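You operate a simulated robot arm through the tools that you are given. There is no shell and no other tool. Be economical: measure what you need, move in short steps, check, and stop when the job is done.

Carry out the task below with a simulated two-armed robot. There is one attempt and no reset: what you move stays moved.

## Task
Hold the green jar on the top of the panel stand steady with one hand and open the green jar lid with the other. Then take the purple roll from the deck of the blue cart and put it on top of the black roll there. Then put one of the beige rolls from the high shelf of the grey rack on the rimmed beige sheet. Do these in the order given.

The check looks at the end state, three seconds after you hand in, the way a careful person would. Anything else that was tipped, shoved, dropped, spilled or broken makes it a failure. A push-on lid holds only when it is set on centred and level and pressed home; a screw cap is set on level and turned clockwise until tight. Flat cloth is picked up by pressing the open fingertips on it (5 to 10 N) and closing them slowly along it; thin cloth reads only 2 to 8 mm in the jaws.

## Robot
Two 7-joint arms with two-finger parallel grippers on one trunk, on a base that drives. Base frame: it is fixed to the floor where the robot stands at the start and does not move with it; the origin is under the middle of the robot, x ahead of it, y to its left, z up. Units: mm, rad, N and s.
The left shoulder is at the start at [82, 174, 1158], the right one opposite. With the tool pointing down near the work surface each hand reaches from about 100 to 640 mm from the robot's upright axis, wherever it stands, measured 20 degrees to its own side. Places, roughly: beige roll (8x8x5 cm) [5400, 8700, 1300]; black roll [1000, 9500, 750]; green jar lid [500, 100, 900]; purple roll [1250, 9500, 750]; rimmed beige sheet (24x12x2 cm) [3000, 11200, 900]. Payload 3.6 kg a hand.
The tool frame of a hand sits at the grasp point between the pads (the TCP): z along the fingers, y along the line on which they close. The tips reach 30 mm beyond it. The gripper opens to 110 mm. The fingers are 20 mm wide and 10 mm thick; the gripper's body (48 by 112 mm) begins 55 mm behind the TCP.
Orientation is that of the tool frame in the base frame, as a unit quaternion [x, y, z, w]. With the fingers straight down and closing along the base's y, the tool's x points along the base's -x, its y along +y and its z along -z.

## Interface
- The arms move only by the tool step_arm. It takes "left_steps", "right_steps" or both (then of equal length, played together; a hand with none holds still); each is a list of rows, each a list of 7 numbers: the shift along the tool's x, y, z in units of 250 mm (1.0 is 250 mm), then the turn, a rotation vector about the tool's x, y, z in units of 90 degrees (1.0 is 90 degrees), then the finger opening in mm, from 0 to 110. In form: [[dx, dy, dz, ax, ay, az, fingers], ...]. A call has 1 to 12 rows; each row is the pose to reach, as a shift and turn from the pose commanded when the call began, along the tool's axes at that moment. A call with a number of a shift or a turn outside -1 to 1 is refused whole. A row lasts 0.2 s, in which the tool goes at most 50 mm and 0.15 rad; a call with a longer step from one row to the next is refused whole, and so is a gripper value outside its range. Where a pose cannot be reached the arm comes as near as it can. A force on the tool above 40 N (or 10 N above the force at the start of the call, whichever is more), or a blocked arm, ends the call early, and 0.2 s more pass. Each finger travels about 153 mm/s and halts on what it meets, pressing with about 43 N; the grip force reading is that of the motor and also rises with nothing between the fingers. The clock runs only during rows and for 0.2 s after the last one: add rows that repeat a pose to give the fingers time. The reply holds the time, the measured pose of the TCP, the force on the tool along the base axes, the opening and the grip force, in the units named above and with some noise, with the torque about the TCP (base axes, N m) and any sound that the robot's microphone picked up, and new pictures: "show" is both (left out), scene, wrist or none (wrist: the cameras of the hands that moved).
- Cameras (640 x 400 px; columns grow to the right, rows downward): "scene" is now at [178.9, -3.3, 1341]; the picture's right is [0.06, -1.00, 0.00], its down [-0.55, -0.04, -0.84] and it looks along [0.84, 0.05, -0.55] (base axes); focal length 283 px, centre (320, 200). "left" rides on the left gripper at [72, -17, -103] in its tool frame; the picture's right is [0.23, 0.97, 0.00], its down [-0.76, 0.18, -0.62] and it looks along [-0.61, 0.14, 0.78] (tool axes); focal length 222 px, centre (320, 200). "right" rides on the right gripper at [72, 17, -103] in its tool frame; the picture's right is [-0.23, 0.97, 0.00], its down [-0.76, -0.18, -0.62] and it looks along [-0.61, -0.14, 0.78] (tool axes); focal length 222 px, centre (320, 200).
- lift_body(by): slides the trunk up (or, below 0, down) by that many mm; the arms and the scene camera ride with it, the base frame stays. It gives what a move gives, with no picture.
- steer(legs): drives the robot by 1 to 6 legs, each [ahead, left, turn to the left] in mm, mm and rad, along the robot's own axes; the way and the turn of a leg run together, so that a leg with both is an arc; at most 1500 mm and 3.142 rad a leg. The arms and the cameras ride along, it lands a little off, and it stops where it bumps. It gives what a move gives, and a new picture of the scene camera.
- aim_head(pan, tilt): turns the head with the scene camera to pan (to the left, within 1.501 rad either way) and tilt (down, from -0.506 to 1.204), counted from straight ahead of the robot. It gives what a move gives, and a new picture of the scene camera.
- measure_at(camera, pixels): for up to 12 pixels [column, row] of the newest picture of that camera ("zoom" is the newest enlarged one), the place [x, y, z] in the base frame of the surface seen there, good to about 2 mm, but the place of the scene camera against the robot may be out by one fixed shift of up to 18 mm in any direction. The clock stands still meanwhile.
- close_up(camera, box): a new picture of the part [left, top, right, bottom] of that camera's present view, enlarged. The clock stands still meanwhile.
- job_done(): hands the job in; it is judged then, once.

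Keep the steps short. Do not move on a guess: measure, check each grasp and each placing, and mend mistakes. In all there are 110 turns and 260 pictures (those below and enlarged ones count). Leave the grippers open and the arms clear of the work at the hand-in unless told otherwise, and finish with a single line.

The tools are called after "Request:" by a JSON object that holds its "name" and its "arguments". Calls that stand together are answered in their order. step_arm: Moves the arms, as the interface text tells. Its arguments: {"type":"object","properties":{"left_steps":{"type":"array","items":{"type":"array","items":{"type":"number"}}},"right_steps":{"type":"array","items":{"type":"array","items":{"type":"number"}}},"show":{"type":"string","enum":["both","scene","wrist","none"]}},"required":[]} The other tools are called the same way: lift_body (by) slides the trunk up or down; steer (legs) drives the base; aim_head (pan, tilt) turns the head that bears the scene camera; measure_at (camera, pixels) gives the place of the surface under pixels of a picture; close_up (camera, box) takes an enlarged picture of a part of a camera's view; job_done () hands the job in.

At the start:

```text
clock: 0.0
left_eef_pos: [457.4, 236.5, 1141.6]
left_orientation: [0.0, 1.0, 0.0, 0.0]
left_wrist_force: [0.5, -0.3, 0.9]
left_wrist_torque: [0.01, 0.01, -0.02]
left_opening: 109.9
left_grasp_force: 0.1
right_eef_pos: [394.7, -115.9, 1198.2]
right_orientation: [-0.001, 1.0, -0.001, 0.0]
right_wrist_force: [0.1, 0.7, -0.5]
right_wrist_torque: [-0.01, -0.03, 0.0]
right_opening: 109.9
right_grasp_force: 0.0
trunk travel left (down, up): [-275.0, 488.0]
robot x, y, heading: [0.1, -1.3, -0.003]
head pan, tilt: [0.065, 0.578]
```

scene: 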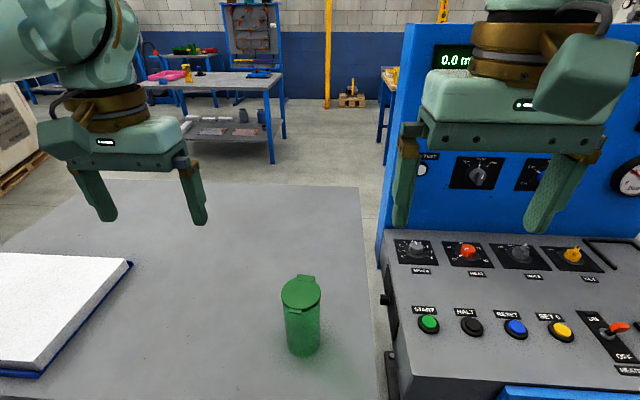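
right: 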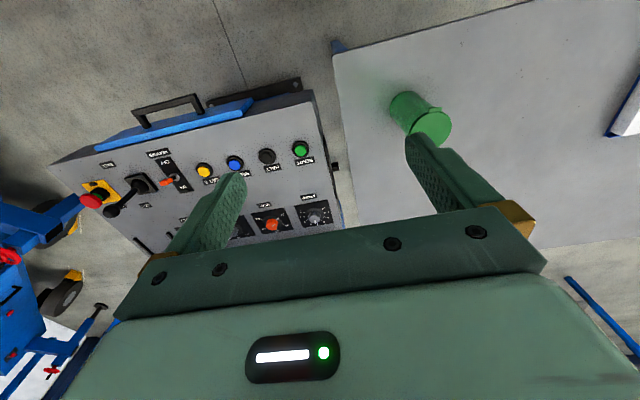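
left: 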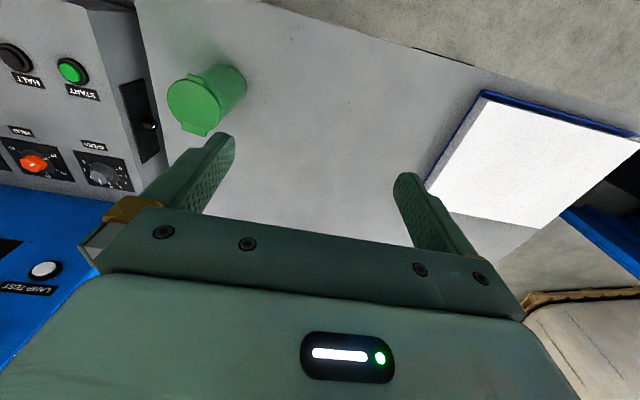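

The green jar is at about (301,310) in the scene picture and seems to have a hinged or tabbed lid. I'll enlarge it.

Request:
{"name": "close_up", "arguments": {"camera": "scene", "box": [260, 260, 350, 370]}}

Request:
{"name": "close_up", "arguments": {"camera": "left", "box": [150, 50, 260, 140]}}

Request:
{"name": "measure_at", "arguments": {"camera": "left", "pixels": [[193, 103], [172, 90], [215, 100], [198, 130], [192, 78], [240, 90], [260, 90], [225, 65]]}}

```text
3.64 times, centred on (305, 315) of scene
```

zoom: 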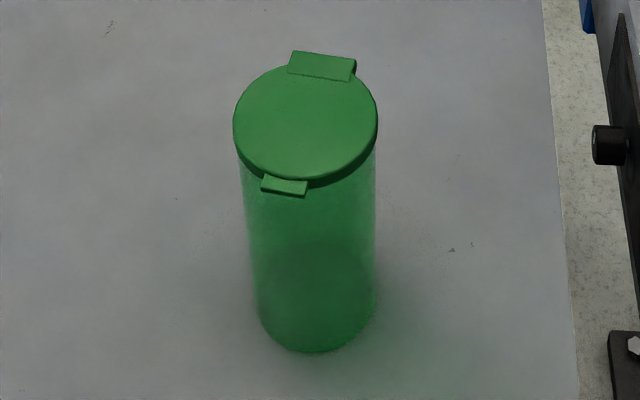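

```text
4.44 times, centred on (205, 95) of left
```

zoom: 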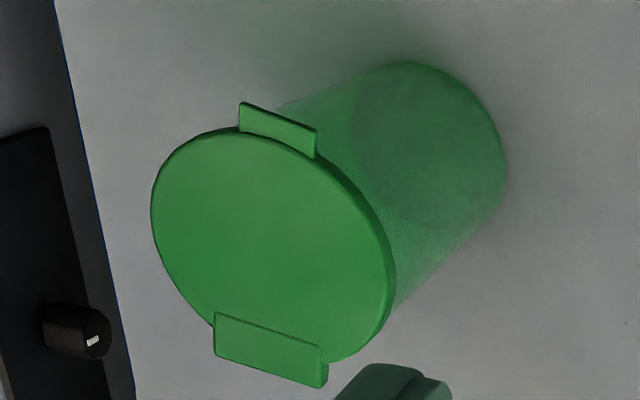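

```text
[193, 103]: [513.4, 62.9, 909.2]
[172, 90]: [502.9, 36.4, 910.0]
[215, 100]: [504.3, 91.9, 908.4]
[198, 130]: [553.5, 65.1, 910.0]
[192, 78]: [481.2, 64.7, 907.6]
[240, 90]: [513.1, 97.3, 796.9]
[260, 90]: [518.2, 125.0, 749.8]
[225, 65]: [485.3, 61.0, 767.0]
```

It is a flip lid: the hinge block is on the far side (x≈553) and a small tab on the near side (x≈475). The jar stands on the top at z≈750 and is about 160 tall. I'll measure the tab, hinge and rim in the enlarged picture.

Request:
{"name": "measure_at", "arguments": {"camera": "zoom", "pixels": [[244, 115], [312, 145], [280, 125], [246, 135], [155, 190], [388, 290], [220, 320], [320, 355], [218, 352], [322, 380], [300, 150], [460, 230]]}}

Request:
{"name": "close_up", "arguments": {"camera": "right", "box": [375, 80, 465, 150]}}

```text
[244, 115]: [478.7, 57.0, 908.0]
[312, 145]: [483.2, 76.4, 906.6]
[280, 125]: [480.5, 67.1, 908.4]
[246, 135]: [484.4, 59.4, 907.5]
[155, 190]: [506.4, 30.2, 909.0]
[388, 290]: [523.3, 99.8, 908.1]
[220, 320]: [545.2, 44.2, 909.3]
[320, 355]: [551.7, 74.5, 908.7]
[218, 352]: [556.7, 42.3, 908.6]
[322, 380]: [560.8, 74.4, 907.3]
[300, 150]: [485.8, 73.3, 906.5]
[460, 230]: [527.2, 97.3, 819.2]
```

```text
5.71 times, centred on (420, 115) of right
```

zoom: 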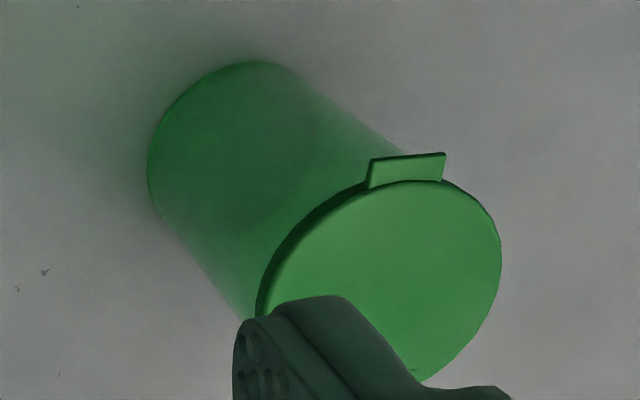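

The lid centre is near (516,65) with radius about 36. The tab is at (480,67), about 20 wide, with its top at z≈907. I'll grip the jar from its left side with the left hand horizontal. First I'll check the white object at left and turn the left hand (camera side up).

Request:
{"name": "measure_at", "arguments": {"camera": "left", "pixels": [[485, 100], [435, 185], [530, 215], [560, 150], [625, 140], [330, 130], [135, 20], [120, 110]]}}

Request:
{"name": "step_arm", "arguments": {"left_steps": [[0, 0, 0, 0.05, 0.05, -0.05, 110], [0, 0, 0, 0.1, 0.1, -0.1, 110], [0, 0, 0, 0.15, 0.15, -0.15, 110], [0, 0, 0, 0.2, 0.2, -0.2, 110], [0, 0, 0, 0.25, 0.25, -0.25, 110], [0, 0, 0, 0.3, 0.3, -0.3, 110], [0, 0, 0, 0.35, 0.35, -0.35, 110], [0, 0, 0, 0.4, 0.4, -0.4, 110], [0, 0, 0, 0.43, 0.43, -0.43, 110], [0, 0, 0, 0.46, 0.46, -0.46, 110], [0, 0, 0, 0.51, 0.51, -0.51, 110], [0, 0, 0, 0.55, 0.55, -0.55, 110]], "show": "scene"}}

```text
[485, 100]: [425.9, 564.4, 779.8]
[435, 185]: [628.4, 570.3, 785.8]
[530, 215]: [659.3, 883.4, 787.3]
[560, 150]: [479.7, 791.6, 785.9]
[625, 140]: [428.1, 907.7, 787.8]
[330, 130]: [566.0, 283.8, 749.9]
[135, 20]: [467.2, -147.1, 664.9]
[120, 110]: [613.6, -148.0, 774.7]
```

```text
clock: 2.6
left_eef_pos: [488.5, 264.6, 1007.8]
left_orientation: [-0.409, 0.746, -0.388, -0.355]
left_wrist_force: [-0.3, 0.0, 0.0]
left_wrist_torque: [-0.04, 0.01, -0.01]
left_opening: 109.8
left_grasp_force: 0.2
left hand out of reach, approached as far as the arm can: row 2, 3, 4, 5, 6, 7, 8, 9, 10, 11, 12
right_eef_pos: [396.4, -113.5, 1198.2]
right_orientation: [0.0, 1.0, 0.001, -0.001]
right_wrist_force: [-0.5, 0.8, -0.6]
right_wrist_torque: [-0.03, -0.03, 0.02]
right_opening: 110.1
right_grasp_force: 0.0
trunk travel left (down, up): [-275.0, 488.0]
robot x, y, heading: [-1.4, -0.9, -0.003]
head pan, tilt: [0.065, 0.578]
```

scene: 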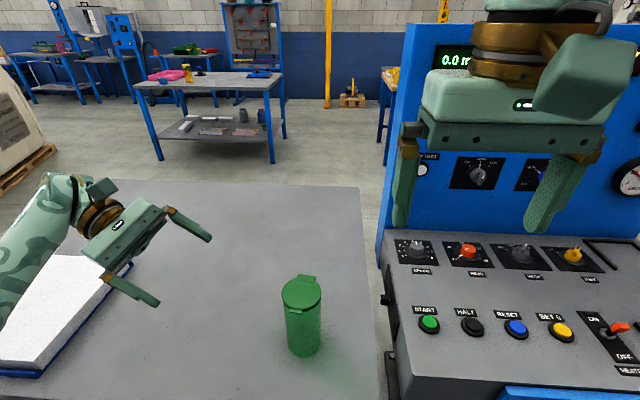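

The arm reached the turn but came down on its own. I'll finish the turn and read where the commanded pose is.

Request:
{"name": "step_arm", "arguments": {"left_steps": [[0, 0, 0, 0.05, 0.05, -0.05, 110], [0, 0, 0, 0.1, 0.1, -0.1, 110], [0, 0, 0, 0.15, 0.15, -0.15, 110], [0, 0, 0, 0.2, 0.2, -0.2, 110], [0, 0, 0, 0.22, 0.22, -0.22, 110], [0, 0, 0, 0.22, 0.22, -0.22, 110]], "show": "scene"}}

```text
clock: 4.0
left_eef_pos: [492.7, 271.9, 1009.2]
left_orientation: [-0.511, 0.518, -0.507, -0.462]
left_wrist_force: [-0.1, 0.7, 0.5]
left_wrist_torque: [-0.01, -0.03, -0.03]
left_opening: 109.9
left_grasp_force: 0.0
right_eef_pos: [395.5, -114.7, 1199.2]
right_orientation: [0.0, 1.0, -0.001, -0.002]
right_wrist_force: [-0.2, 0.1, 0.0]
right_wrist_torque: [-0.01, 0.0, -0.01]
right_opening: 110.0
right_grasp_force: 0.0
trunk travel left (down, up): [-275.0, 488.0]
robot x, y, heading: [-3.7, 0.4, -0.001]
head pan, tilt: [0.065, 0.578]
```

scene: 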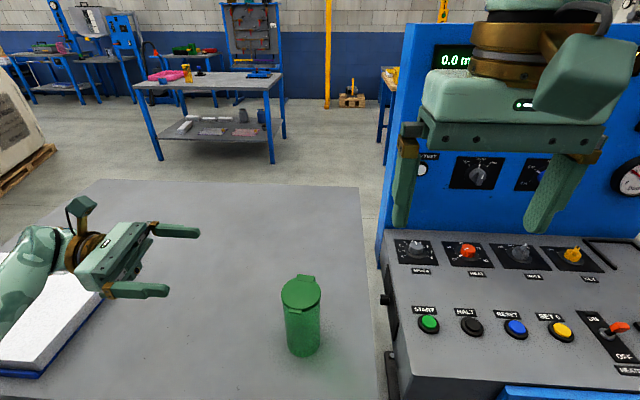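

Now tool x is up, y is −X and z is −Y. I'll lower by 160 mm, staying well left of the jar.

Request:
{"name": "step_arm", "arguments": {"left_steps": [[-0.16, 0, 0, 0, 0, 0, 110], [-0.32, 0, 0, 0, 0, 0, 110], [-0.48, 0, 0, 0, 0, 0, 110], [-0.64, 0, 0, 0, 0, 0, 110], [-0.64, 0, 0, 0, 0, 0, 110]], "show": "scene"}}

```text
clock: 5.2
left_eef_pos: [498.0, 282.3, 851.1]
left_orientation: [-0.511, 0.518, -0.507, -0.463]
left_wrist_force: [-0.1, 0.7, -0.1]
left_wrist_torque: [-0.01, 0.0, 0.0]
left_opening: 110.3
left_grasp_force: 0.1
right_eef_pos: [395.2, -114.1, 1198.4]
right_orientation: [-0.001, 1.0, 0.0, -0.001]
right_wrist_force: [0.5, 0.5, -0.3]
right_wrist_torque: [-0.01, -0.02, 0.01]
right_opening: 110.0
right_grasp_force: 0.1
trunk travel left (down, up): [-275.0, 488.0]
robot x, y, heading: [-1.8, -0.7, 0.004]
head pan, tilt: [0.065, 0.578]
```

scene: 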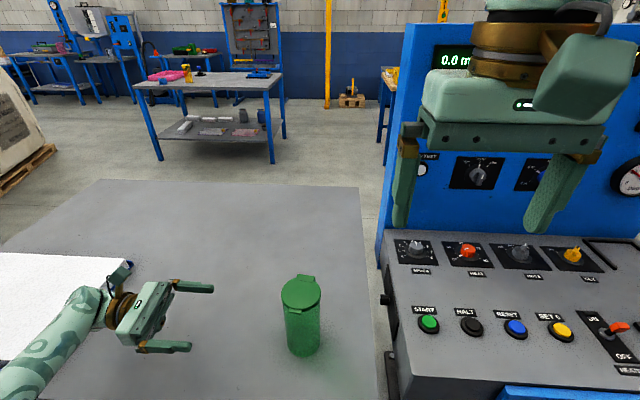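

The commanded pose follows the achieved one. Next I'll move to z≈815 and x≈516 and come 80 mm nearer, then look.

Request:
{"name": "step_arm", "arguments": {"left_steps": [[-0.097, -0.034, 0.1, 0, 0, 0, 110], [-0.097, -0.034, 0.25, 0, 0, 0, 110], [-0.097, -0.034, 0.32, 0, 0, 0, 110], [-0.097, -0.034, 0.32, 0, 0, 0, 110]], "show": "both"}}

```text
clock: 6.2
left_eef_pos: [512.8, 204.6, 820.6]
left_orientation: [-0.511, 0.518, -0.507, -0.462]
left_wrist_force: [0.6, -0.4, -0.1]
left_wrist_torque: [0.0, -0.03, 0.0]
left_opening: 110.1
left_grasp_force: 0.1
right_eef_pos: [396.0, -114.7, 1198.3]
right_orientation: [0.0, 1.0, 0.0, -0.001]
right_wrist_force: [0.0, 0.7, -0.2]
right_wrist_torque: [-0.04, -0.03, 0.0]
right_opening: 110.0
right_grasp_force: 0.0
trunk travel left (down, up): [-275.0, 488.0]
robot x, y, heading: [-0.6, -1.4, -0.003]
head pan, tilt: [0.065, 0.578]
```

scene: 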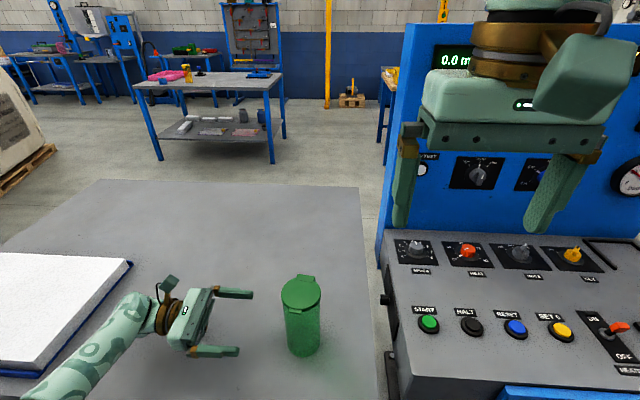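
left: 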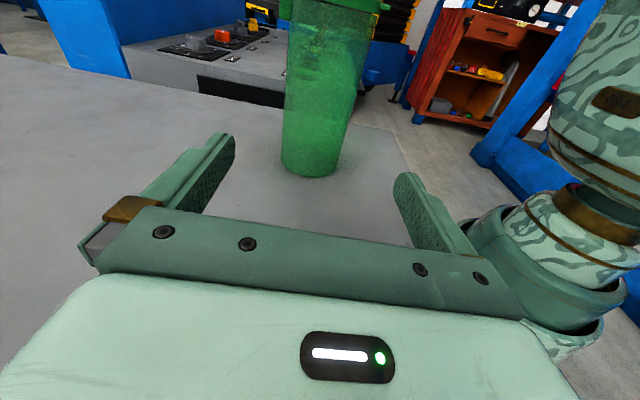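

The jar is between the fingers. I'll advance 134 mm in −y.

Request:
{"name": "step_arm", "arguments": {"left_steps": [[0, 0.008, 0.14, 0, 0, 0, 110], [0, 0.008, 0.28, 0, 0, 0, 110], [0, 0.008, 0.4, 0, 0, 0, 110], [0, 0.008, 0.48, 0, 0, 0, 110], [0, 0.008, 0.53, 0, 0, 0, 110], [0, 0.008, 0.53, 0, 0, 0, 110]], "show": "both"}}

```text
clock: 7.6
left_eef_pos: [516.8, 73.8, 813.3]
left_orientation: [-0.512, 0.517, -0.507, -0.462]
left_wrist_force: [0.3, -0.8, -0.1]
left_wrist_torque: [0.01, -0.01, 0.02]
left_opening: 110.0
left_grasp_force: 0.0
right_eef_pos: [395.3, -115.1, 1199.1]
right_orientation: [0.0, 1.0, 0.0, -0.001]
right_wrist_force: [0.5, -0.4, 0.0]
right_wrist_torque: [0.0, 0.01, 0.02]
right_opening: 109.9
right_grasp_force: 0.1
trunk travel left (down, up): [-275.0, 488.0]
robot x, y, heading: [1.7, 0.8, 0.002]
head pan, tilt: [0.065, 0.578]
```

scene: 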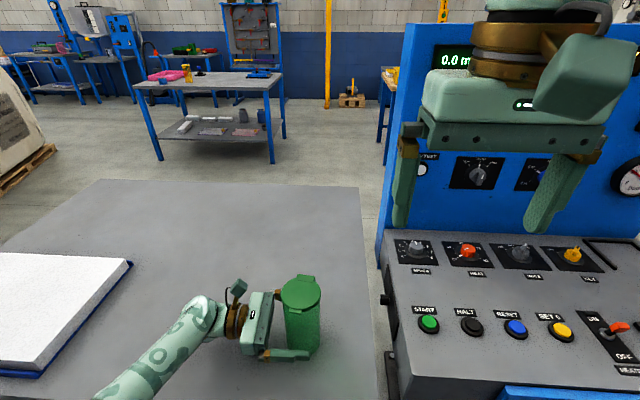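
left: 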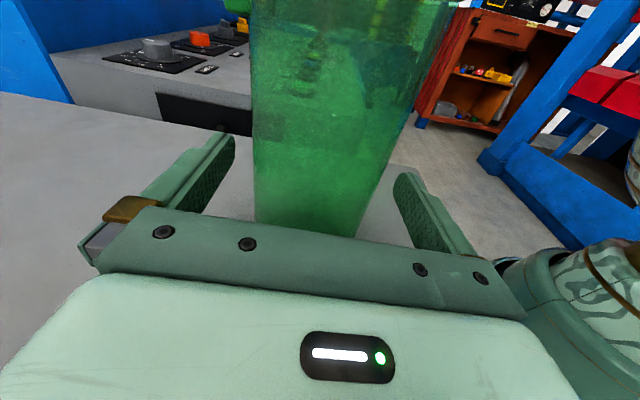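

The jar is between the pads. I'll close slowly on it.

Request:
{"name": "step_arm", "arguments": {"left_steps": [[0, 0, 0, 0, 0, 0, 90], [0, 0, 0, 0, 0, 0, 78], [0, 0, 0, 0, 0, 0, 72], [0, 0, 0, 0, 0, 0, 68], [0, 0, 0, 0, 0, 0, 64], [0, 0, 0, 0, 0, 0, 60], [0, 0, 0, 0, 0, 0, 60]], "show": "wrist"}}

```text
clock: 9.2
left_eef_pos: [516.5, 74.1, 813.5]
left_orientation: [-0.511, 0.518, -0.507, -0.463]
left_wrist_force: [0.3, 0.8, 2.6]
left_wrist_torque: [0.01, 0.18, -0.02]
left_opening: 76.0
left_grasp_force: 43.0
right_eef_pos: [394.8, -115.0, 1199.0]
right_orientation: [-0.001, 1.0, -0.001, -0.001]
right_wrist_force: [0.1, 1.0, 0.2]
right_wrist_torque: [0.0, 0.03, 0.0]
right_opening: 110.1
right_grasp_force: 0.1
trunk travel left (down, up): [-275.0, 488.0]
robot x, y, heading: [-5.7, 5.5, 0.001]
head pan, tilt: [0.065, 0.578]
```

left: 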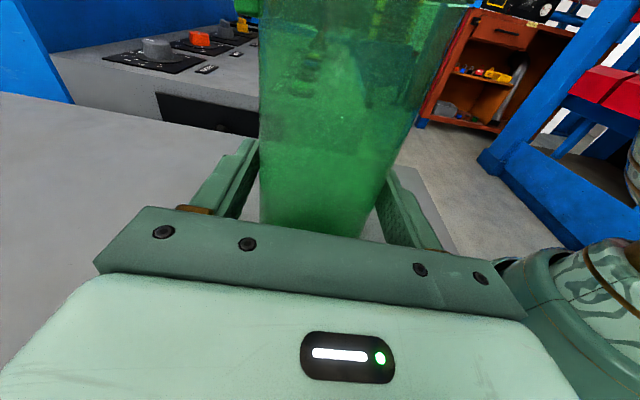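

The jar is held (43 N, 76 mm). Now I'll pitch the right hand 60° forward in place so the closed fingers point forward and down toward the tab.

Request:
{"name": "step_arm", "arguments": {"right_steps": [[0, 0, 0, 0, -0.09, 0, 80], [0, 0, 0, 0, -0.18, 0, 40], [0, 0, 0, 0, -0.27, 0, 10], [0, 0, 0, 0, -0.36, 0, 0], [0, 0, 0, 0, -0.45, 0, 0], [0, 0, 0, 0, -0.54, 0, 0], [0, 0, 0, 0, -0.62, 0, 0], [0, 0, 0, 0, -0.667, 0, 0], [0, 0, 0, 0, -0.667, 0, 0]], "show": "both"}}

```text
clock: 11.2
left_eef_pos: [516.3, 73.8, 816.7]
left_orientation: [-0.511, 0.519, -0.506, -0.462]
left_wrist_force: [-0.3, 0.6, 3.7]
left_wrist_torque: [0.02, 0.28, -0.04]
left_opening: 75.8
left_grasp_force: 43.1
right_eef_pos: [398.3, -113.4, 1201.8]
right_orientation: [0.0, 0.866, 0.0, 0.5]
right_wrist_force: [0.1, -0.5, -0.3]
right_wrist_torque: [0.02, 0.02, 0.01]
right_opening: 0.0
right_grasp_force: 37.2
right hand out of reach, approached as far as the arm can: row 8, 9
trunk travel left (down, up): [-275.0, 488.0]
robot x, y, heading: [4.6, -0.5, -0.003]
head pan, tilt: [0.065, 0.578]
```

scene: 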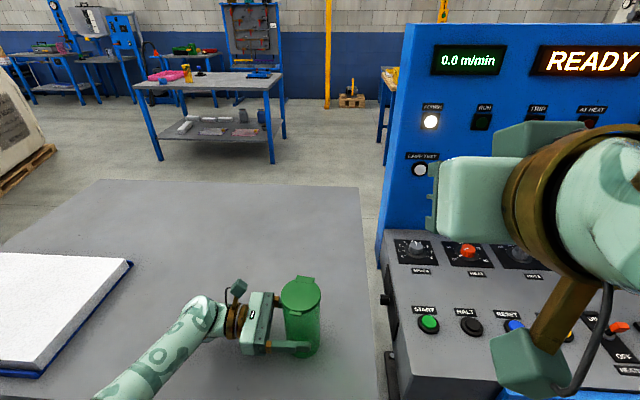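
right: 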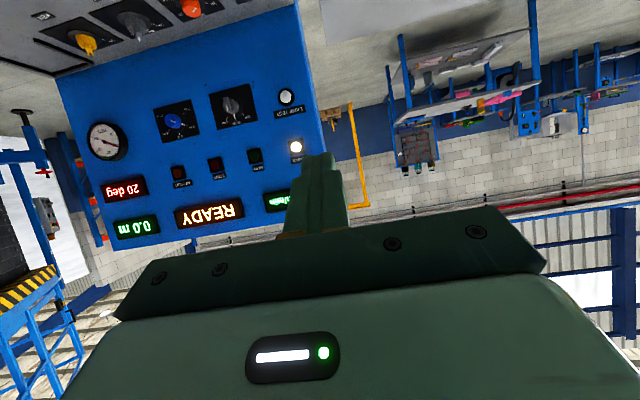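

The right hand is oriented. I'll bring it toward the tab from the robot's side, keeping about 35 mm short in x. First the upper part of that move.

Request:
{"name": "step_arm", "arguments": {"right_steps": [[0.12, 0.12, 0.06, 0, 0, 0, 0], [0.24, 0.24, 0.12, 0, 0, 0, 0], [0.36, 0.36, 0.18, 0, 0, 0, 0], [0.48, 0.48, 0.24, 0, 0, 0, 0], [0.6, 0.6, 0.3, 0, 0, 0, 0], [0.713, 0.72, 0.365, 0, 0, 0, 0], [0.713, 0.72, 0.365, 0, 0, 0, 0]], "show": "both"}}

```text
clock: 12.8
left_eef_pos: [517.4, 73.8, 814.8]
left_orientation: [-0.511, 0.517, -0.507, -0.462]
left_wrist_force: [0.5, 0.3, 5.1]
left_wrist_torque: [-0.1, 0.23, 0.07]
left_opening: 75.7
left_grasp_force: 42.7
right_eef_pos: [401.6, 64.0, 1010.0]
right_orientation: [0.02, 0.861, 0.0, 0.509]
right_wrist_force: [0.6, 0.4, 0.6]
right_wrist_torque: [-0.02, 0.03, -0.01]
right_opening: 0.0
right_grasp_force: 37.8
trunk travel left (down, up): [-275.0, 488.0]
robot x, y, heading: [-2.2, 2.6, 0.0]
head pan, tilt: [0.065, 0.578]
```

scene: 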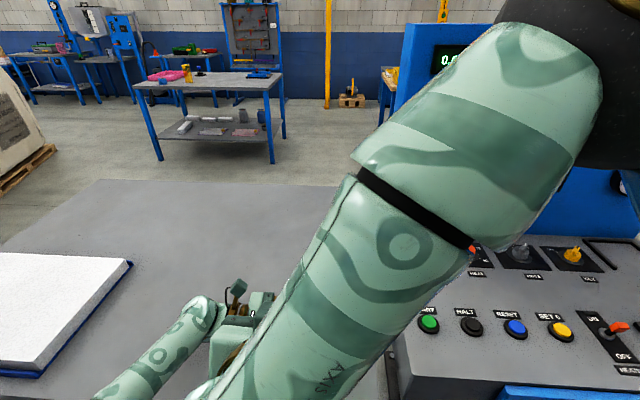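
right: 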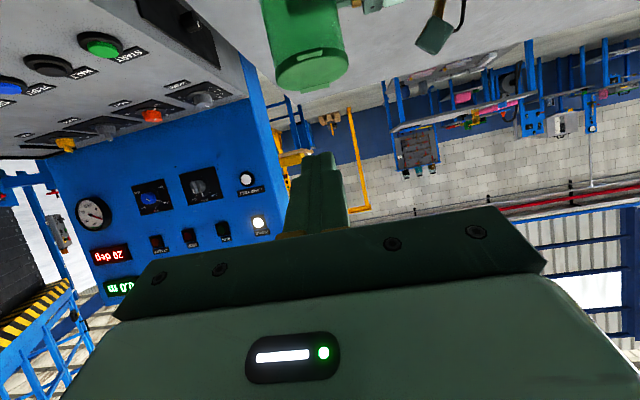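

The right camera now sees the jar and the tab (upside down, about (320,55)). I'll measure them.

Request:
{"name": "close_up", "arguments": {"camera": "right", "box": [240, 0, 400, 100]}}

Request:
{"name": "measure_at", "arguments": {"camera": "right", "pixels": [[310, 52], [322, 50], [300, 55], [310, 75], [277, 72], [347, 63], [305, 20], [310, 90], [265, 15]]}}

```text
4.00 times, centred on (320, 50) of right
```

zoom: 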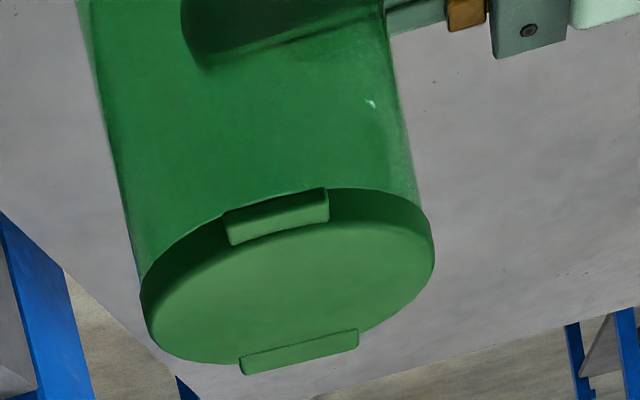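

```text
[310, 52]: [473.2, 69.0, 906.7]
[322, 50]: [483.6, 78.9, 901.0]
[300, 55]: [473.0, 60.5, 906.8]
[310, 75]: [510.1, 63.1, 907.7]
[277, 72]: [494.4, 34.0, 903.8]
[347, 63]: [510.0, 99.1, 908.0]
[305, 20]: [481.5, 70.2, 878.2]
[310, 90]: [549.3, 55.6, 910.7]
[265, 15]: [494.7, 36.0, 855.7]
```

Request:
{"name": "measure_at", "arguments": {"camera": "zoom", "pixels": [[230, 235], [320, 215], [275, 235], [275, 222], [275, 210], [275, 205], [275, 200], [275, 190], [275, 180]]}}

```text
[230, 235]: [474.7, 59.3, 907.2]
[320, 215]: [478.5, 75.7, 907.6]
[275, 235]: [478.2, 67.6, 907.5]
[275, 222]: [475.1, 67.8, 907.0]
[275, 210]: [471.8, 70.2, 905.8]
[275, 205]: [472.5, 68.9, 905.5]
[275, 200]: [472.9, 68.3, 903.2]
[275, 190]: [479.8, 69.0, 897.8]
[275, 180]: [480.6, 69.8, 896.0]
```

The tab spans x 472–480, y 58–78 and z 902–907, and the jar wall is at x≈480. I'll go down, then forward, to a point just in front of and below the tab.

Request:
{"name": "step_arm", "arguments": {"right_steps": [[0.14, 0.016, 0.08, 0, 0, 0, 0], [0.27, 0.016, 0.16, 0, 0, 0, 0], [0.395, 0.016, 0.228, 0, 0, 0, 0], [0.351, 0.016, 0.304, 0, 0, 0, 0], [0.351, 0.016, 0.304, 0, 0, 0, 0]], "show": "both"}}

```text
clock: 14.0
left_eef_pos: [515.7, 71.6, 814.6]
left_orientation: [-0.511, 0.518, -0.506, -0.463]
left_wrist_force: [-0.5, 1.3, 5.6]
left_wrist_torque: [-0.08, 0.3, -0.01]
left_opening: 75.7
left_grasp_force: 43.3
right_eef_pos: [428.6, 59.2, 909.9]
right_orientation: [0.0, 0.867, -0.001, 0.497]
right_wrist_force: [0.2, 0.6, 1.3]
right_wrist_torque: [0.02, 0.0, 0.02]
right_opening: 0.0
right_grasp_force: 37.6
right hand out of reach, approached as far as the arm can: row 2, 3, 4, 5
trunk travel left (down, up): [-275.0, 488.0]
robot x, y, heading: [0.6, -0.5, 0.002]
head pan, tilt: [0.065, 0.578]
```

scene: 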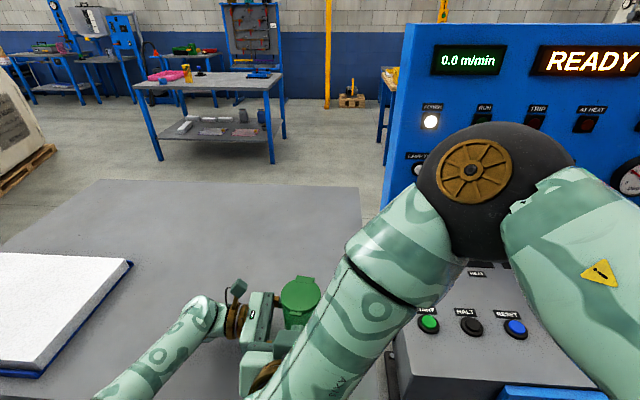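
right: 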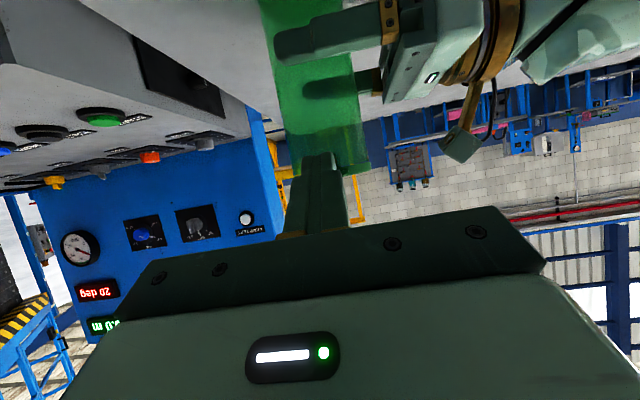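

The hand is too folded to get lower. Yawing it about 35° to come from the right shoulder's direction should ease that. I'll do that while staying short of the tab.

Request:
{"name": "step_arm", "arguments": {"right_steps": [[0, -0.036, 0, -0.067, 0, -0.039, 0], [0, -0.036, 0, -0.135, 0, -0.078, 0], [0, -0.036, 0, -0.202, 0, -0.116, 0], [0, -0.036, 0, -0.27, 0, -0.155, 0], [0.02, -0.036, 0.01, -0.337, 0, -0.194, 0], [0.058, -0.036, 0.02, -0.337, 0, -0.194, 0], [0.058, -0.036, 0.02, -0.337, 0, -0.194, 0]], "show": "both"}}

```text
clock: 15.6
left_eef_pos: [516.4, 73.0, 814.2]
left_orientation: [-0.511, 0.517, -0.507, -0.462]
left_wrist_force: [-2.2, 1.3, 8.0]
left_wrist_torque: [-0.03, 0.53, -0.08]
left_opening: 75.5
left_grasp_force: 43.1
right_eef_pos: [417.4, 104.3, 987.5]
right_orientation: [-0.223, 0.843, 0.115, 0.475]
right_wrist_force: [-0.5, -0.1, -0.7]
right_wrist_torque: [-0.02, 0.03, -0.02]
right_opening: 0.0
right_grasp_force: 37.5
right hand out of reach, approached as far as the arm can: row 1, 2, 3, 4, 5, 6, 7
trunk travel left (down, up): [-275.0, 488.0]
robot x, y, heading: [2.4, 0.2, 0.001]
head pan, tilt: [0.065, 0.578]
```

scene: 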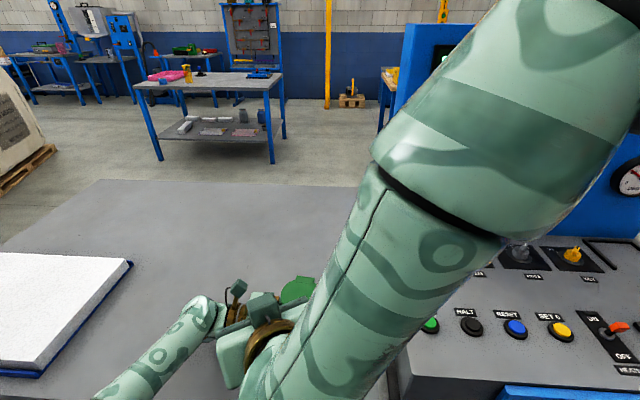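
right: 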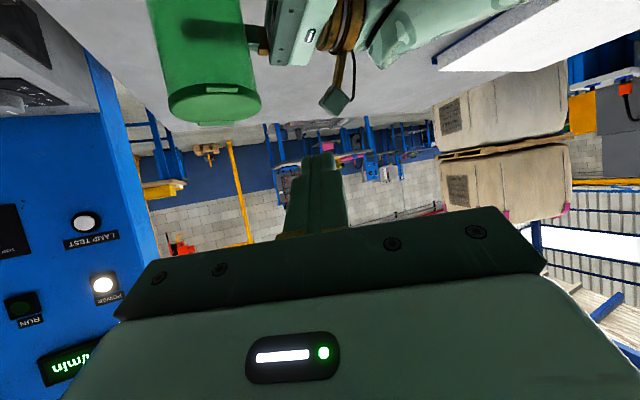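

That moved it elsewhere, so the forward-pointing pose is awkward for this arm. A simpler plan is to point the right hand straight down, pinch the tab by its two sides (it sticks out 8 mm and is 20 mm wide), and lift it along its hinge arc. I'll raise and turn the hand back to straight down.

Request:
{"name": "step_arm", "arguments": {"right_steps": [[-0.17, 0, -0.1, 0, 0, 0, 0], [-0.341, 0, -0.208, 0, 0, 0, 0], [-0.341, 0, -0.208, 0.019, 0.08, 0.0375, 0], [-0.341, 0, -0.208, 0.0387, 0.16, 0.075, 0], [-0.341, 0, -0.208, 0.058, 0.239, 0.1125, 0], [-0.341, 0, -0.208, 0.0775, 0.319, 0.15, 0], [-0.341, 0, -0.208, 0.097, 0.399, 0.1875, 10], [-0.341, 0, -0.208, 0.116, 0.4785, 0.225, 20], [-0.341, 0, -0.208, 0.136, 0.558, 0.2625, 30], [-0.341, 0, -0.208, 0.155, 0.638, 0.3, 40], [-0.341, 0, -0.208, 0.155, 0.638, 0.3, 40]], "show": "both"}}

```text
refused: row 2 steps farther than a row can; nothing moved
```

Request:
{"name": "step_arm", "arguments": {"right_steps": [[-0.16, 0, -0.1, 0, 0, 0, 0], [-0.32, 0, -0.2, 0, 0, 0, 0], [-0.341, 0, -0.208, 0.019, 0.08, 0.0375, 0], [-0.341, 0, -0.208, 0.0387, 0.16, 0.075, 0], [-0.341, 0, -0.208, 0.058, 0.239, 0.1125, 0], [-0.341, 0, -0.208, 0.0775, 0.319, 0.15, 0], [-0.341, 0, -0.208, 0.097, 0.399, 0.1875, 10], [-0.341, 0, -0.208, 0.116, 0.4785, 0.225, 20], [-0.341, 0, -0.208, 0.136, 0.558, 0.2625, 30], [-0.341, 0, -0.208, 0.155, 0.638, 0.3, 40], [-0.341, 0, -0.208, 0.155, 0.638, 0.3, 40]], "show": "both"}}

```text
clock: 18.0
left_eef_pos: [515.9, 74.1, 814.5]
left_orientation: [-0.511, 0.518, -0.507, -0.463]
left_wrist_force: [-2.0, 0.5, 6.6]
left_wrist_torque: [-0.13, 0.48, -0.05]
left_opening: 75.5
left_grasp_force: 43.3
right_eef_pos: [421.2, 108.6, 1090.4]
right_orientation: [0.002, 1.0, -0.002, -0.002]
right_wrist_force: [-0.1, -0.4, -0.5]
right_wrist_torque: [0.0, 0.01, 0.0]
right_opening: 40.0
right_grasp_force: 0.1
trunk travel left (down, up): [-275.0, 488.0]
robot x, y, heading: [1.1, 0.2, -0.0]
head pan, tilt: [0.065, 0.578]
```

scene: 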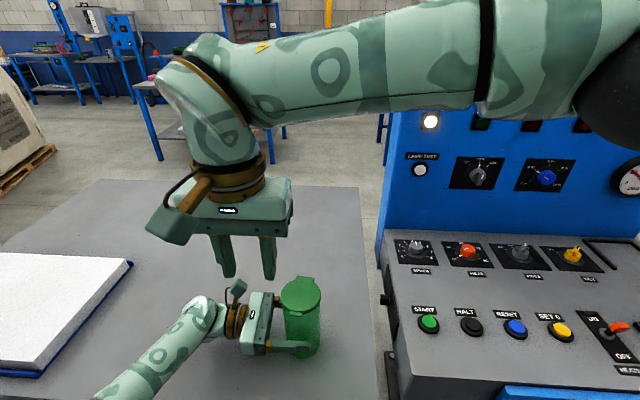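
right: 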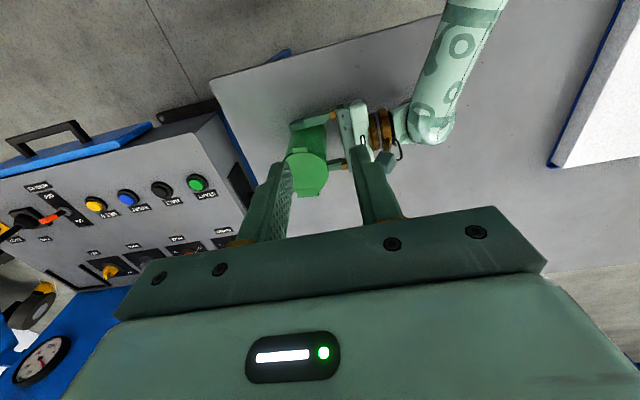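

The right hand is straight down again. I'll go above the tab: TCP (469,68,960), tips at z≈930, 25 mm above the lid.

Request:
{"name": "step_arm", "arguments": {"right_steps": [[-0.1, -0.1, 0.1, 0, 0, 0, 40], [-0.191, -0.162, 0.24, 0, 0, 0, 40], [-0.191, -0.162, 0.4, 0, 0, 0, 40], [-0.191, -0.162, 0.52, 0, 0, 0, 40], [-0.191, -0.162, 0.52, 0, 0, 0, 40]], "show": "both"}}

```text
clock: 19.2
left_eef_pos: [515.6, 72.9, 814.3]
left_orientation: [-0.511, 0.517, -0.507, -0.462]
left_wrist_force: [-0.5, 0.2, 7.7]
left_wrist_torque: [-0.11, 0.37, -0.07]
left_opening: 75.3
left_grasp_force: 43.5
right_eef_pos: [469.9, 67.2, 958.4]
right_orientation: [0.002, 1.0, 0.0, -0.001]
right_wrist_force: [0.2, 0.8, 0.1]
right_wrist_torque: [0.0, -0.06, 0.01]
right_opening: 40.1
right_grasp_force: 0.0
trunk travel left (down, up): [-275.0, 488.0]
robot x, y, heading: [-0.4, 0.5, -0.0]
head pan, tilt: [0.065, 0.578]
```

scene: 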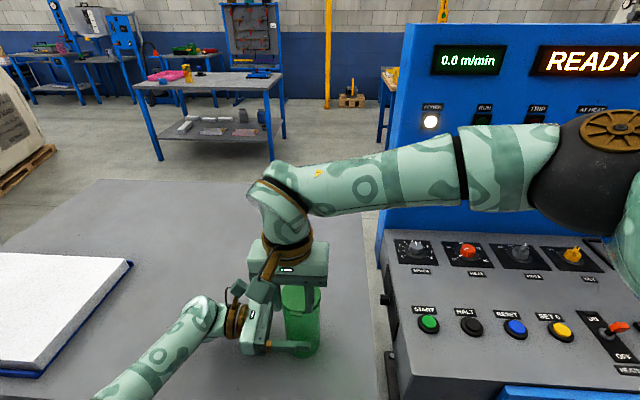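
right: 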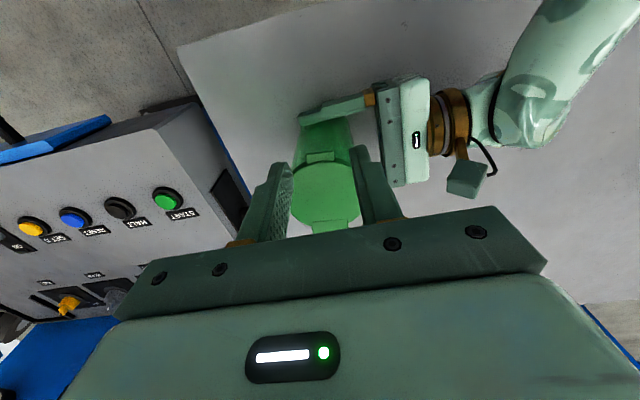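

Request:
{"name": "close_up", "arguments": {"camera": "right", "box": [260, 120, 400, 240]}}

Request:
{"name": "measure_at", "arguments": {"camera": "right", "pixels": [[309, 158], [332, 154], [321, 153], [320, 160], [296, 190], [358, 190], [315, 225], [282, 165], [362, 150]]}}

```text
3.33 times, centred on (330, 180) of right
```

zoom: 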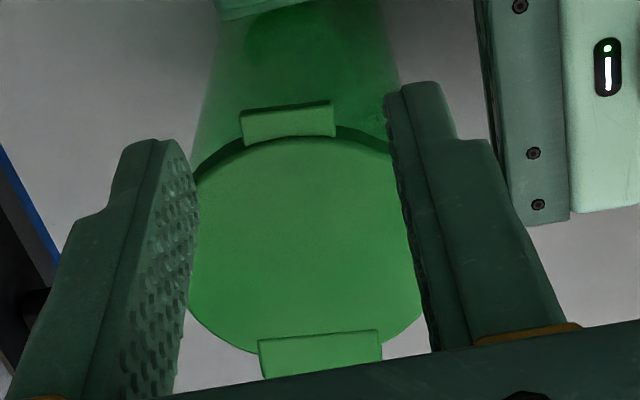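

```text
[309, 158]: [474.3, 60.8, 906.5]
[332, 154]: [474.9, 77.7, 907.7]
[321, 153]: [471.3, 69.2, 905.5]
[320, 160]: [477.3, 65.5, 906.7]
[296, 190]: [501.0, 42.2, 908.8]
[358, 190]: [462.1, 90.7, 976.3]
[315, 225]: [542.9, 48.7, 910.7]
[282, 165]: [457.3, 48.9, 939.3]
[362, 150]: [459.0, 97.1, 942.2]
```

Tab centre is about (475.5,68.7), and the lid axis is yawed about 7° (hinge at y≈59). I'll turn the hand 7° to match, centre it, and lower it so the tips reach z≈899 beside the tab.

Request:
{"name": "step_arm", "arguments": {"right_steps": [[0.005, 0.01, 0, 0, 0, 0.08, 40], [0.005, 0.01, 0.06, 0, 0, 0.08, 40], [0.005, 0.01, 0.118, 0, 0, 0.08, 40], [0.005, 0.01, 0.118, 0, 0, 0.08, 40]], "show": "wrist"}}

Request:
{"name": "close_up", "arguments": {"camera": "right", "box": [260, 120, 400, 240]}}

```text
clock: 20.2
left_eef_pos: [517.2, 73.1, 814.6]
left_orientation: [-0.511, 0.518, -0.507, -0.462]
left_wrist_force: [-0.3, 0.7, 8.9]
left_wrist_torque: [-0.13, 0.37, -0.04]
left_opening: 75.0
left_grasp_force: 43.0
right_eef_pos: [466.1, 70.7, 927.6]
right_orientation: [0.065, 0.998, -0.001, 0.0]
right_wrist_force: [0.6, 0.0, 0.1]
right_wrist_torque: [0.01, -0.02, -0.01]
right_opening: 39.9
right_grasp_force: 0.0
trunk travel left (down, up): [-275.0, 488.0]
robot x, y, heading: [-0.7, -1.0, -0.004]
head pan, tilt: [0.065, 0.578]
```

right: 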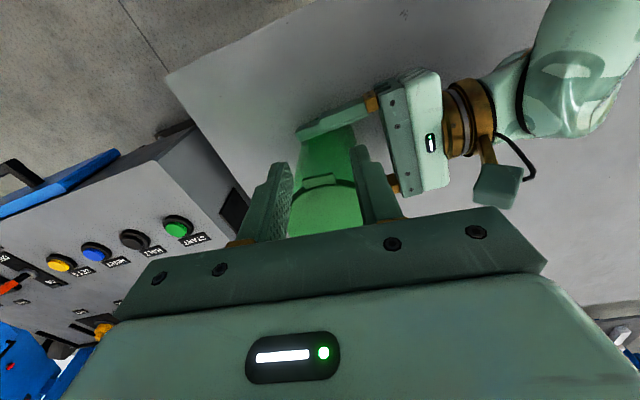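

```text
3.33 times, centred on (330, 180) of right
```

zoom: 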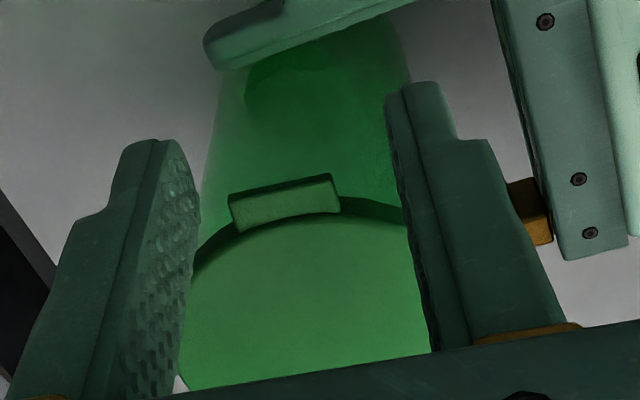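

Request:
{"name": "measure_at", "arguments": {"camera": "zoom", "pixels": [[231, 200], [331, 180], [236, 222], [336, 206], [280, 190], [283, 205], [195, 190], [390, 105], [190, 165]]}}

```text
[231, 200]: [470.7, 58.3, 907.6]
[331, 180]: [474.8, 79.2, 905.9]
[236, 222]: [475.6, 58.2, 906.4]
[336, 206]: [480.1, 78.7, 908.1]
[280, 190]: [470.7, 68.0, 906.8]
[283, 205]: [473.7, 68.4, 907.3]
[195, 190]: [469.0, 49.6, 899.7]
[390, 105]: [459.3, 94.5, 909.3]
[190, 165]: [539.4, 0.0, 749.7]
```

Hand and tab are aligned. I'll nudge 2.5 mm forward and close gently on the tab's sides.

Request:
{"name": "step_arm", "arguments": {"right_steps": [[-0.01, -0.004, 0, 0, 0, 0, 40], [-0.01, -0.004, 0, 0, 0, 0, 30], [-0.01, -0.004, 0, 0, 0, 0, 24], [-0.01, -0.004, 0, 0, 0, 0, 20], [-0.01, -0.004, 0, 0, 0, 0, 14], [-0.01, -0.004, 0, 0, 0, 0, 10], [-0.01, -0.004, 0, 0, 0, 0, 10]], "show": "wrist"}}

Request:
{"name": "close_up", "arguments": {"camera": "right", "box": [260, 120, 400, 240]}}

```text
clock: 21.8
left_eef_pos: [516.1, 74.4, 814.4]
left_orientation: [-0.512, 0.518, -0.507, -0.462]
left_wrist_force: [2.9, 14.7, 7.8]
left_wrist_torque: [-1.38, 1.31, -0.65]
left_opening: 75.1
left_grasp_force: 43.1
right_eef_pos: [469.5, 68.5, 928.1]
right_orientation: [0.065, 0.998, -0.002, -0.001]
right_wrist_force: [-7.6, -16.7, 1.9]
right_wrist_torque: [-0.66, 0.1, -0.08]
right_opening: 21.0
right_grasp_force: 43.4
trunk travel left (down, up): [-275.0, 488.0]
robot x, y, heading: [-1.0, 2.2, 0.003]
head pan, tilt: [0.065, 0.578]
```

right: 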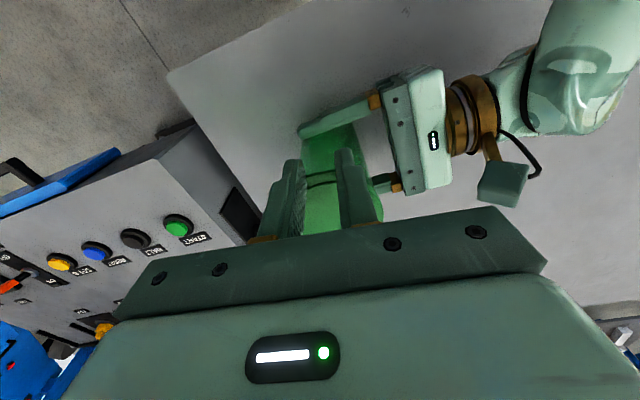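

```text
3.33 times, centred on (330, 180) of right
```

zoom: 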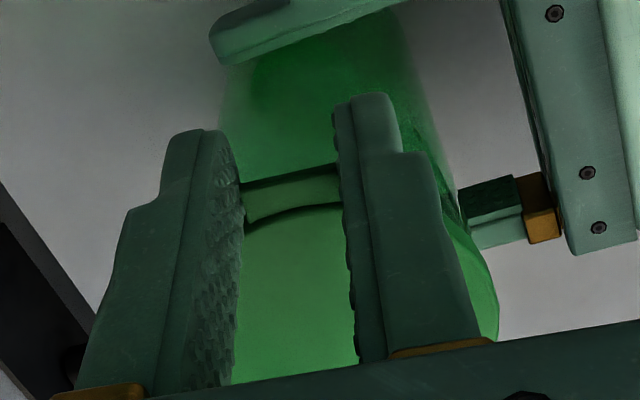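

The tab is gripped (21 mm, 43 N). I'll lift it slowly along the hinge arc to about 25° while relaxing the sideways force.

Request:
{"name": "step_arm", "arguments": {"right_steps": [[0, -0.006, 0, 0, 0, 0, 10], [0, -0.008, -0.012, 0, 0, 0, 10], [-0.001, -0.008, -0.027, 0, 0, 0, 10], [-0.003, -0.008, -0.04, 0, 0, 0, 10], [-0.005, -0.008, -0.054, 0, 0, 0, 10], [-0.011, -0.008, -0.081, 0, 0, 0, 10], [-0.019, -0.008, -0.107, 0, 0, 0, 10], [-0.029, -0.008, -0.132, 0, 0, 0, 10]], "show": "both"}}

Request:
{"name": "close_up", "arguments": {"camera": "right", "box": [260, 120, 400, 240]}}

```text
clock: 23.6
left_eef_pos: [516.9, 74.6, 813.6]
left_orientation: [-0.512, 0.516, -0.507, -0.463]
left_wrist_force: [23.5, -1.6, 7.4]
left_wrist_torque: [-0.01, 1.72, -0.24]
left_opening: 75.3
left_grasp_force: 43.7
right_eef_pos: [477.9, 67.2, 961.2]
right_orientation: [0.064, 0.998, -0.001, -0.003]
right_wrist_force: [-22.0, 1.6, -5.4]
right_wrist_torque: [0.28, 1.89, 0.42]
right_opening: 21.1
right_grasp_force: 43.0
trunk travel left (down, up): [-275.0, 488.0]
robot x, y, heading: [1.8, 0.5, -0.002]
head pan, tilt: [0.065, 0.578]
```

scene: 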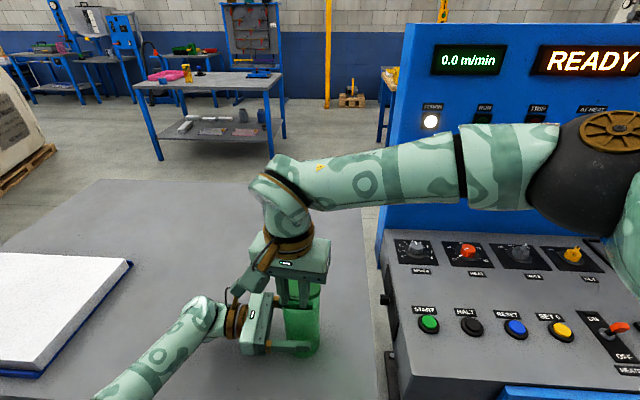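
right: 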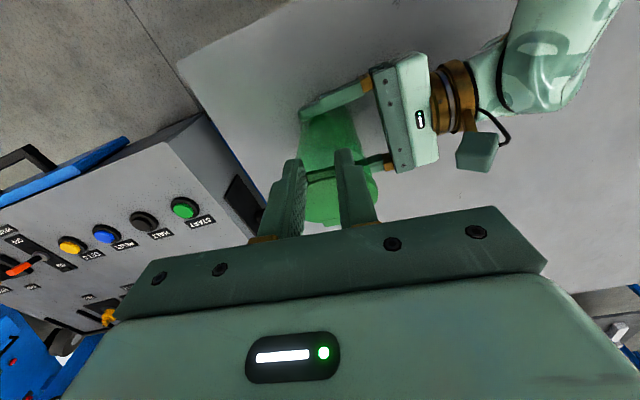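

```text
3.33 times, centred on (330, 180) of right
```

zoom: 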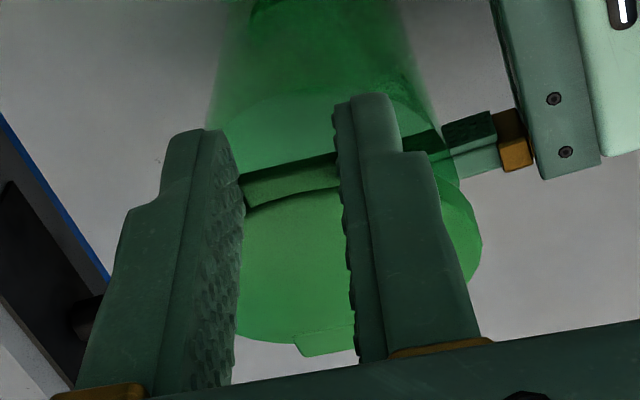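

The lid has swung up about 25°. The −22 N looks like a fingertip against the lid rim, so I'll pitch the hand with the lid and continue the arc to about 45°.

Request:
{"name": "step_arm", "arguments": {"right_steps": [[-0.012, 0, -0.002, 0, 0.083, 0, 10], [-0.025, 0, -0.0024, 0, 0.167, 0, 10], [-0.046, 0, -0.026, 0, 0.222, 0, 10], [-0.069, 0, -0.047, 0, 0.278, 0, 10], [-0.094, 0, -0.067, 0, 0.333, 0, 10], [-0.12, 0, -0.084, 0, 0.389, 0, 10], [-0.12, 0, -0.084, 0, 0.389, 0, 10]], "show": "both"}}

Request:
{"name": "close_up", "arguments": {"camera": "right", "box": [260, 120, 400, 240]}}

```text
clock: 25.2
left_eef_pos: [516.2, 73.1, 814.7]
left_orientation: [-0.508, 0.52, -0.508, -0.462]
left_wrist_force: [-18.4, 6.9, 3.7]
left_wrist_torque: [-0.38, -1.22, -0.53]
left_opening: 73.2
left_grasp_force: 43.2
right_eef_pos: [492.3, 70.4, 981.5]
right_orientation: [0.072, 0.955, 0.023, -0.288]
right_wrist_force: [16.9, -4.0, 1.6]
right_wrist_torque: [-0.17, -1.32, 0.33]
right_opening: 21.5
right_grasp_force: 42.7
right hand out of reach, approached as far as the arm can: row 6, 7
trunk travel left (down, up): [-275.0, 488.0]
robot x, y, heading: [0.6, 0.5, 0.001]
head pan, tilt: [0.065, 0.578]
```

scene: 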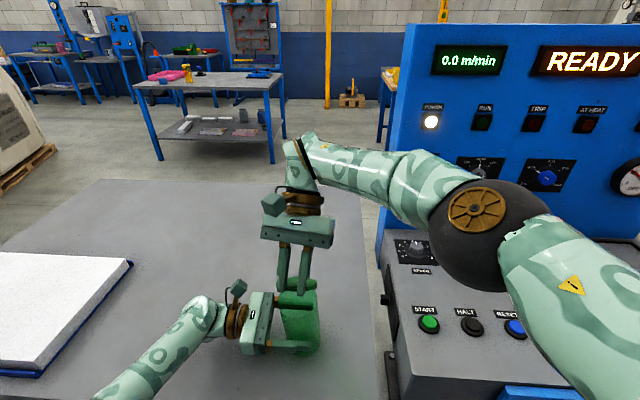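
right: 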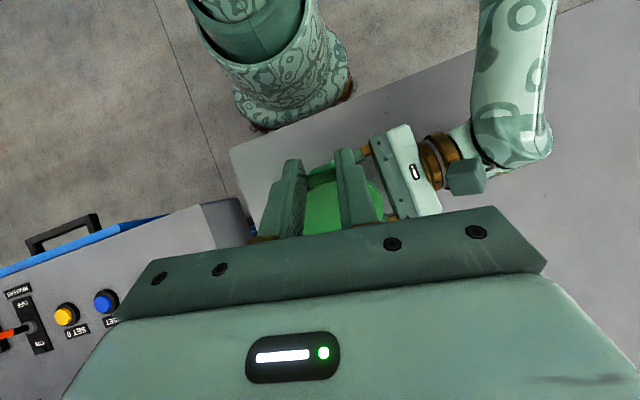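

```text
3.33 times, centred on (330, 180) of right
```

zoom: 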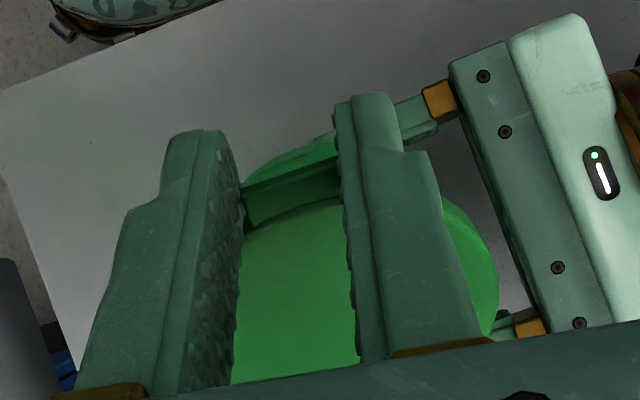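

The lid stands at about 45°. I'll release the tab and see whether the lid stays.

Request:
{"name": "step_arm", "arguments": {"right_steps": [[0, 0, 0, 0, 0, 0, 24], [0, 0, 0, 0, 0, 0, 30], [0, 0, 0, 0, 0, 0, 34], [0, 0, 0, 0, 0, 0, 34]], "show": "wrist"}}

Request:
{"name": "close_up", "arguments": {"camera": "scene", "box": [230, 230, 350, 370]}}

```text
clock: 26.2
left_eef_pos: [516.8, 72.6, 815.2]
left_orientation: [-0.51, 0.518, -0.507, -0.462]
left_wrist_force: [2.1, -0.9, 7.0]
left_wrist_torque: [0.15, 0.06, -0.02]
left_opening: 72.5
left_grasp_force: 43.2
right_eef_pos: [492.4, 71.9, 982.3]
right_orientation: [0.072, 0.954, 0.024, -0.29]
right_wrist_force: [-0.2, 0.1, 0.1]
right_wrist_torque: [0.01, 0.0, 0.01]
right_opening: 33.9
right_grasp_force: 0.1
trunk travel left (down, up): [-275.0, 488.0]
robot x, y, heading: [0.5, 0.7, 0.003]
head pan, tilt: [0.065, 0.578]
```

right: 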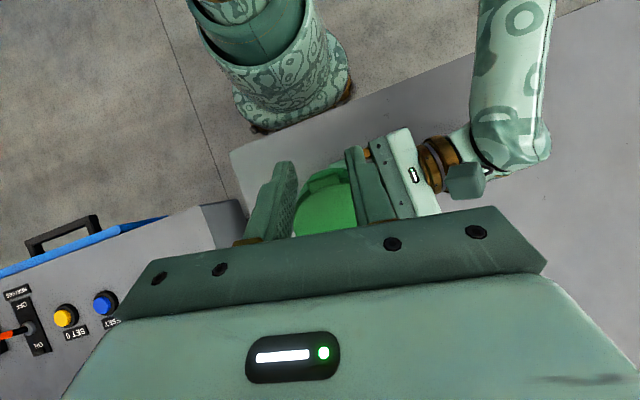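

```text
2.86 times, centred on (290, 300) of scene
```

zoom: 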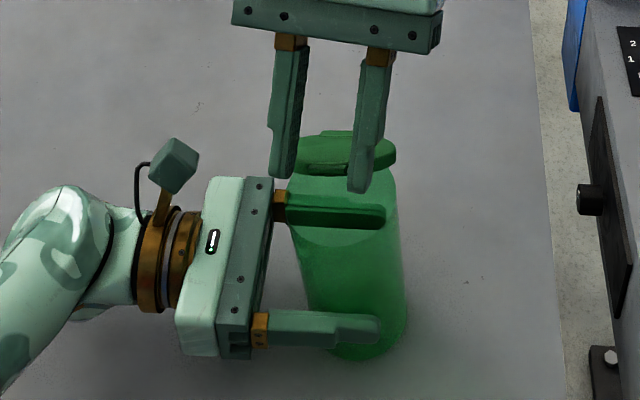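

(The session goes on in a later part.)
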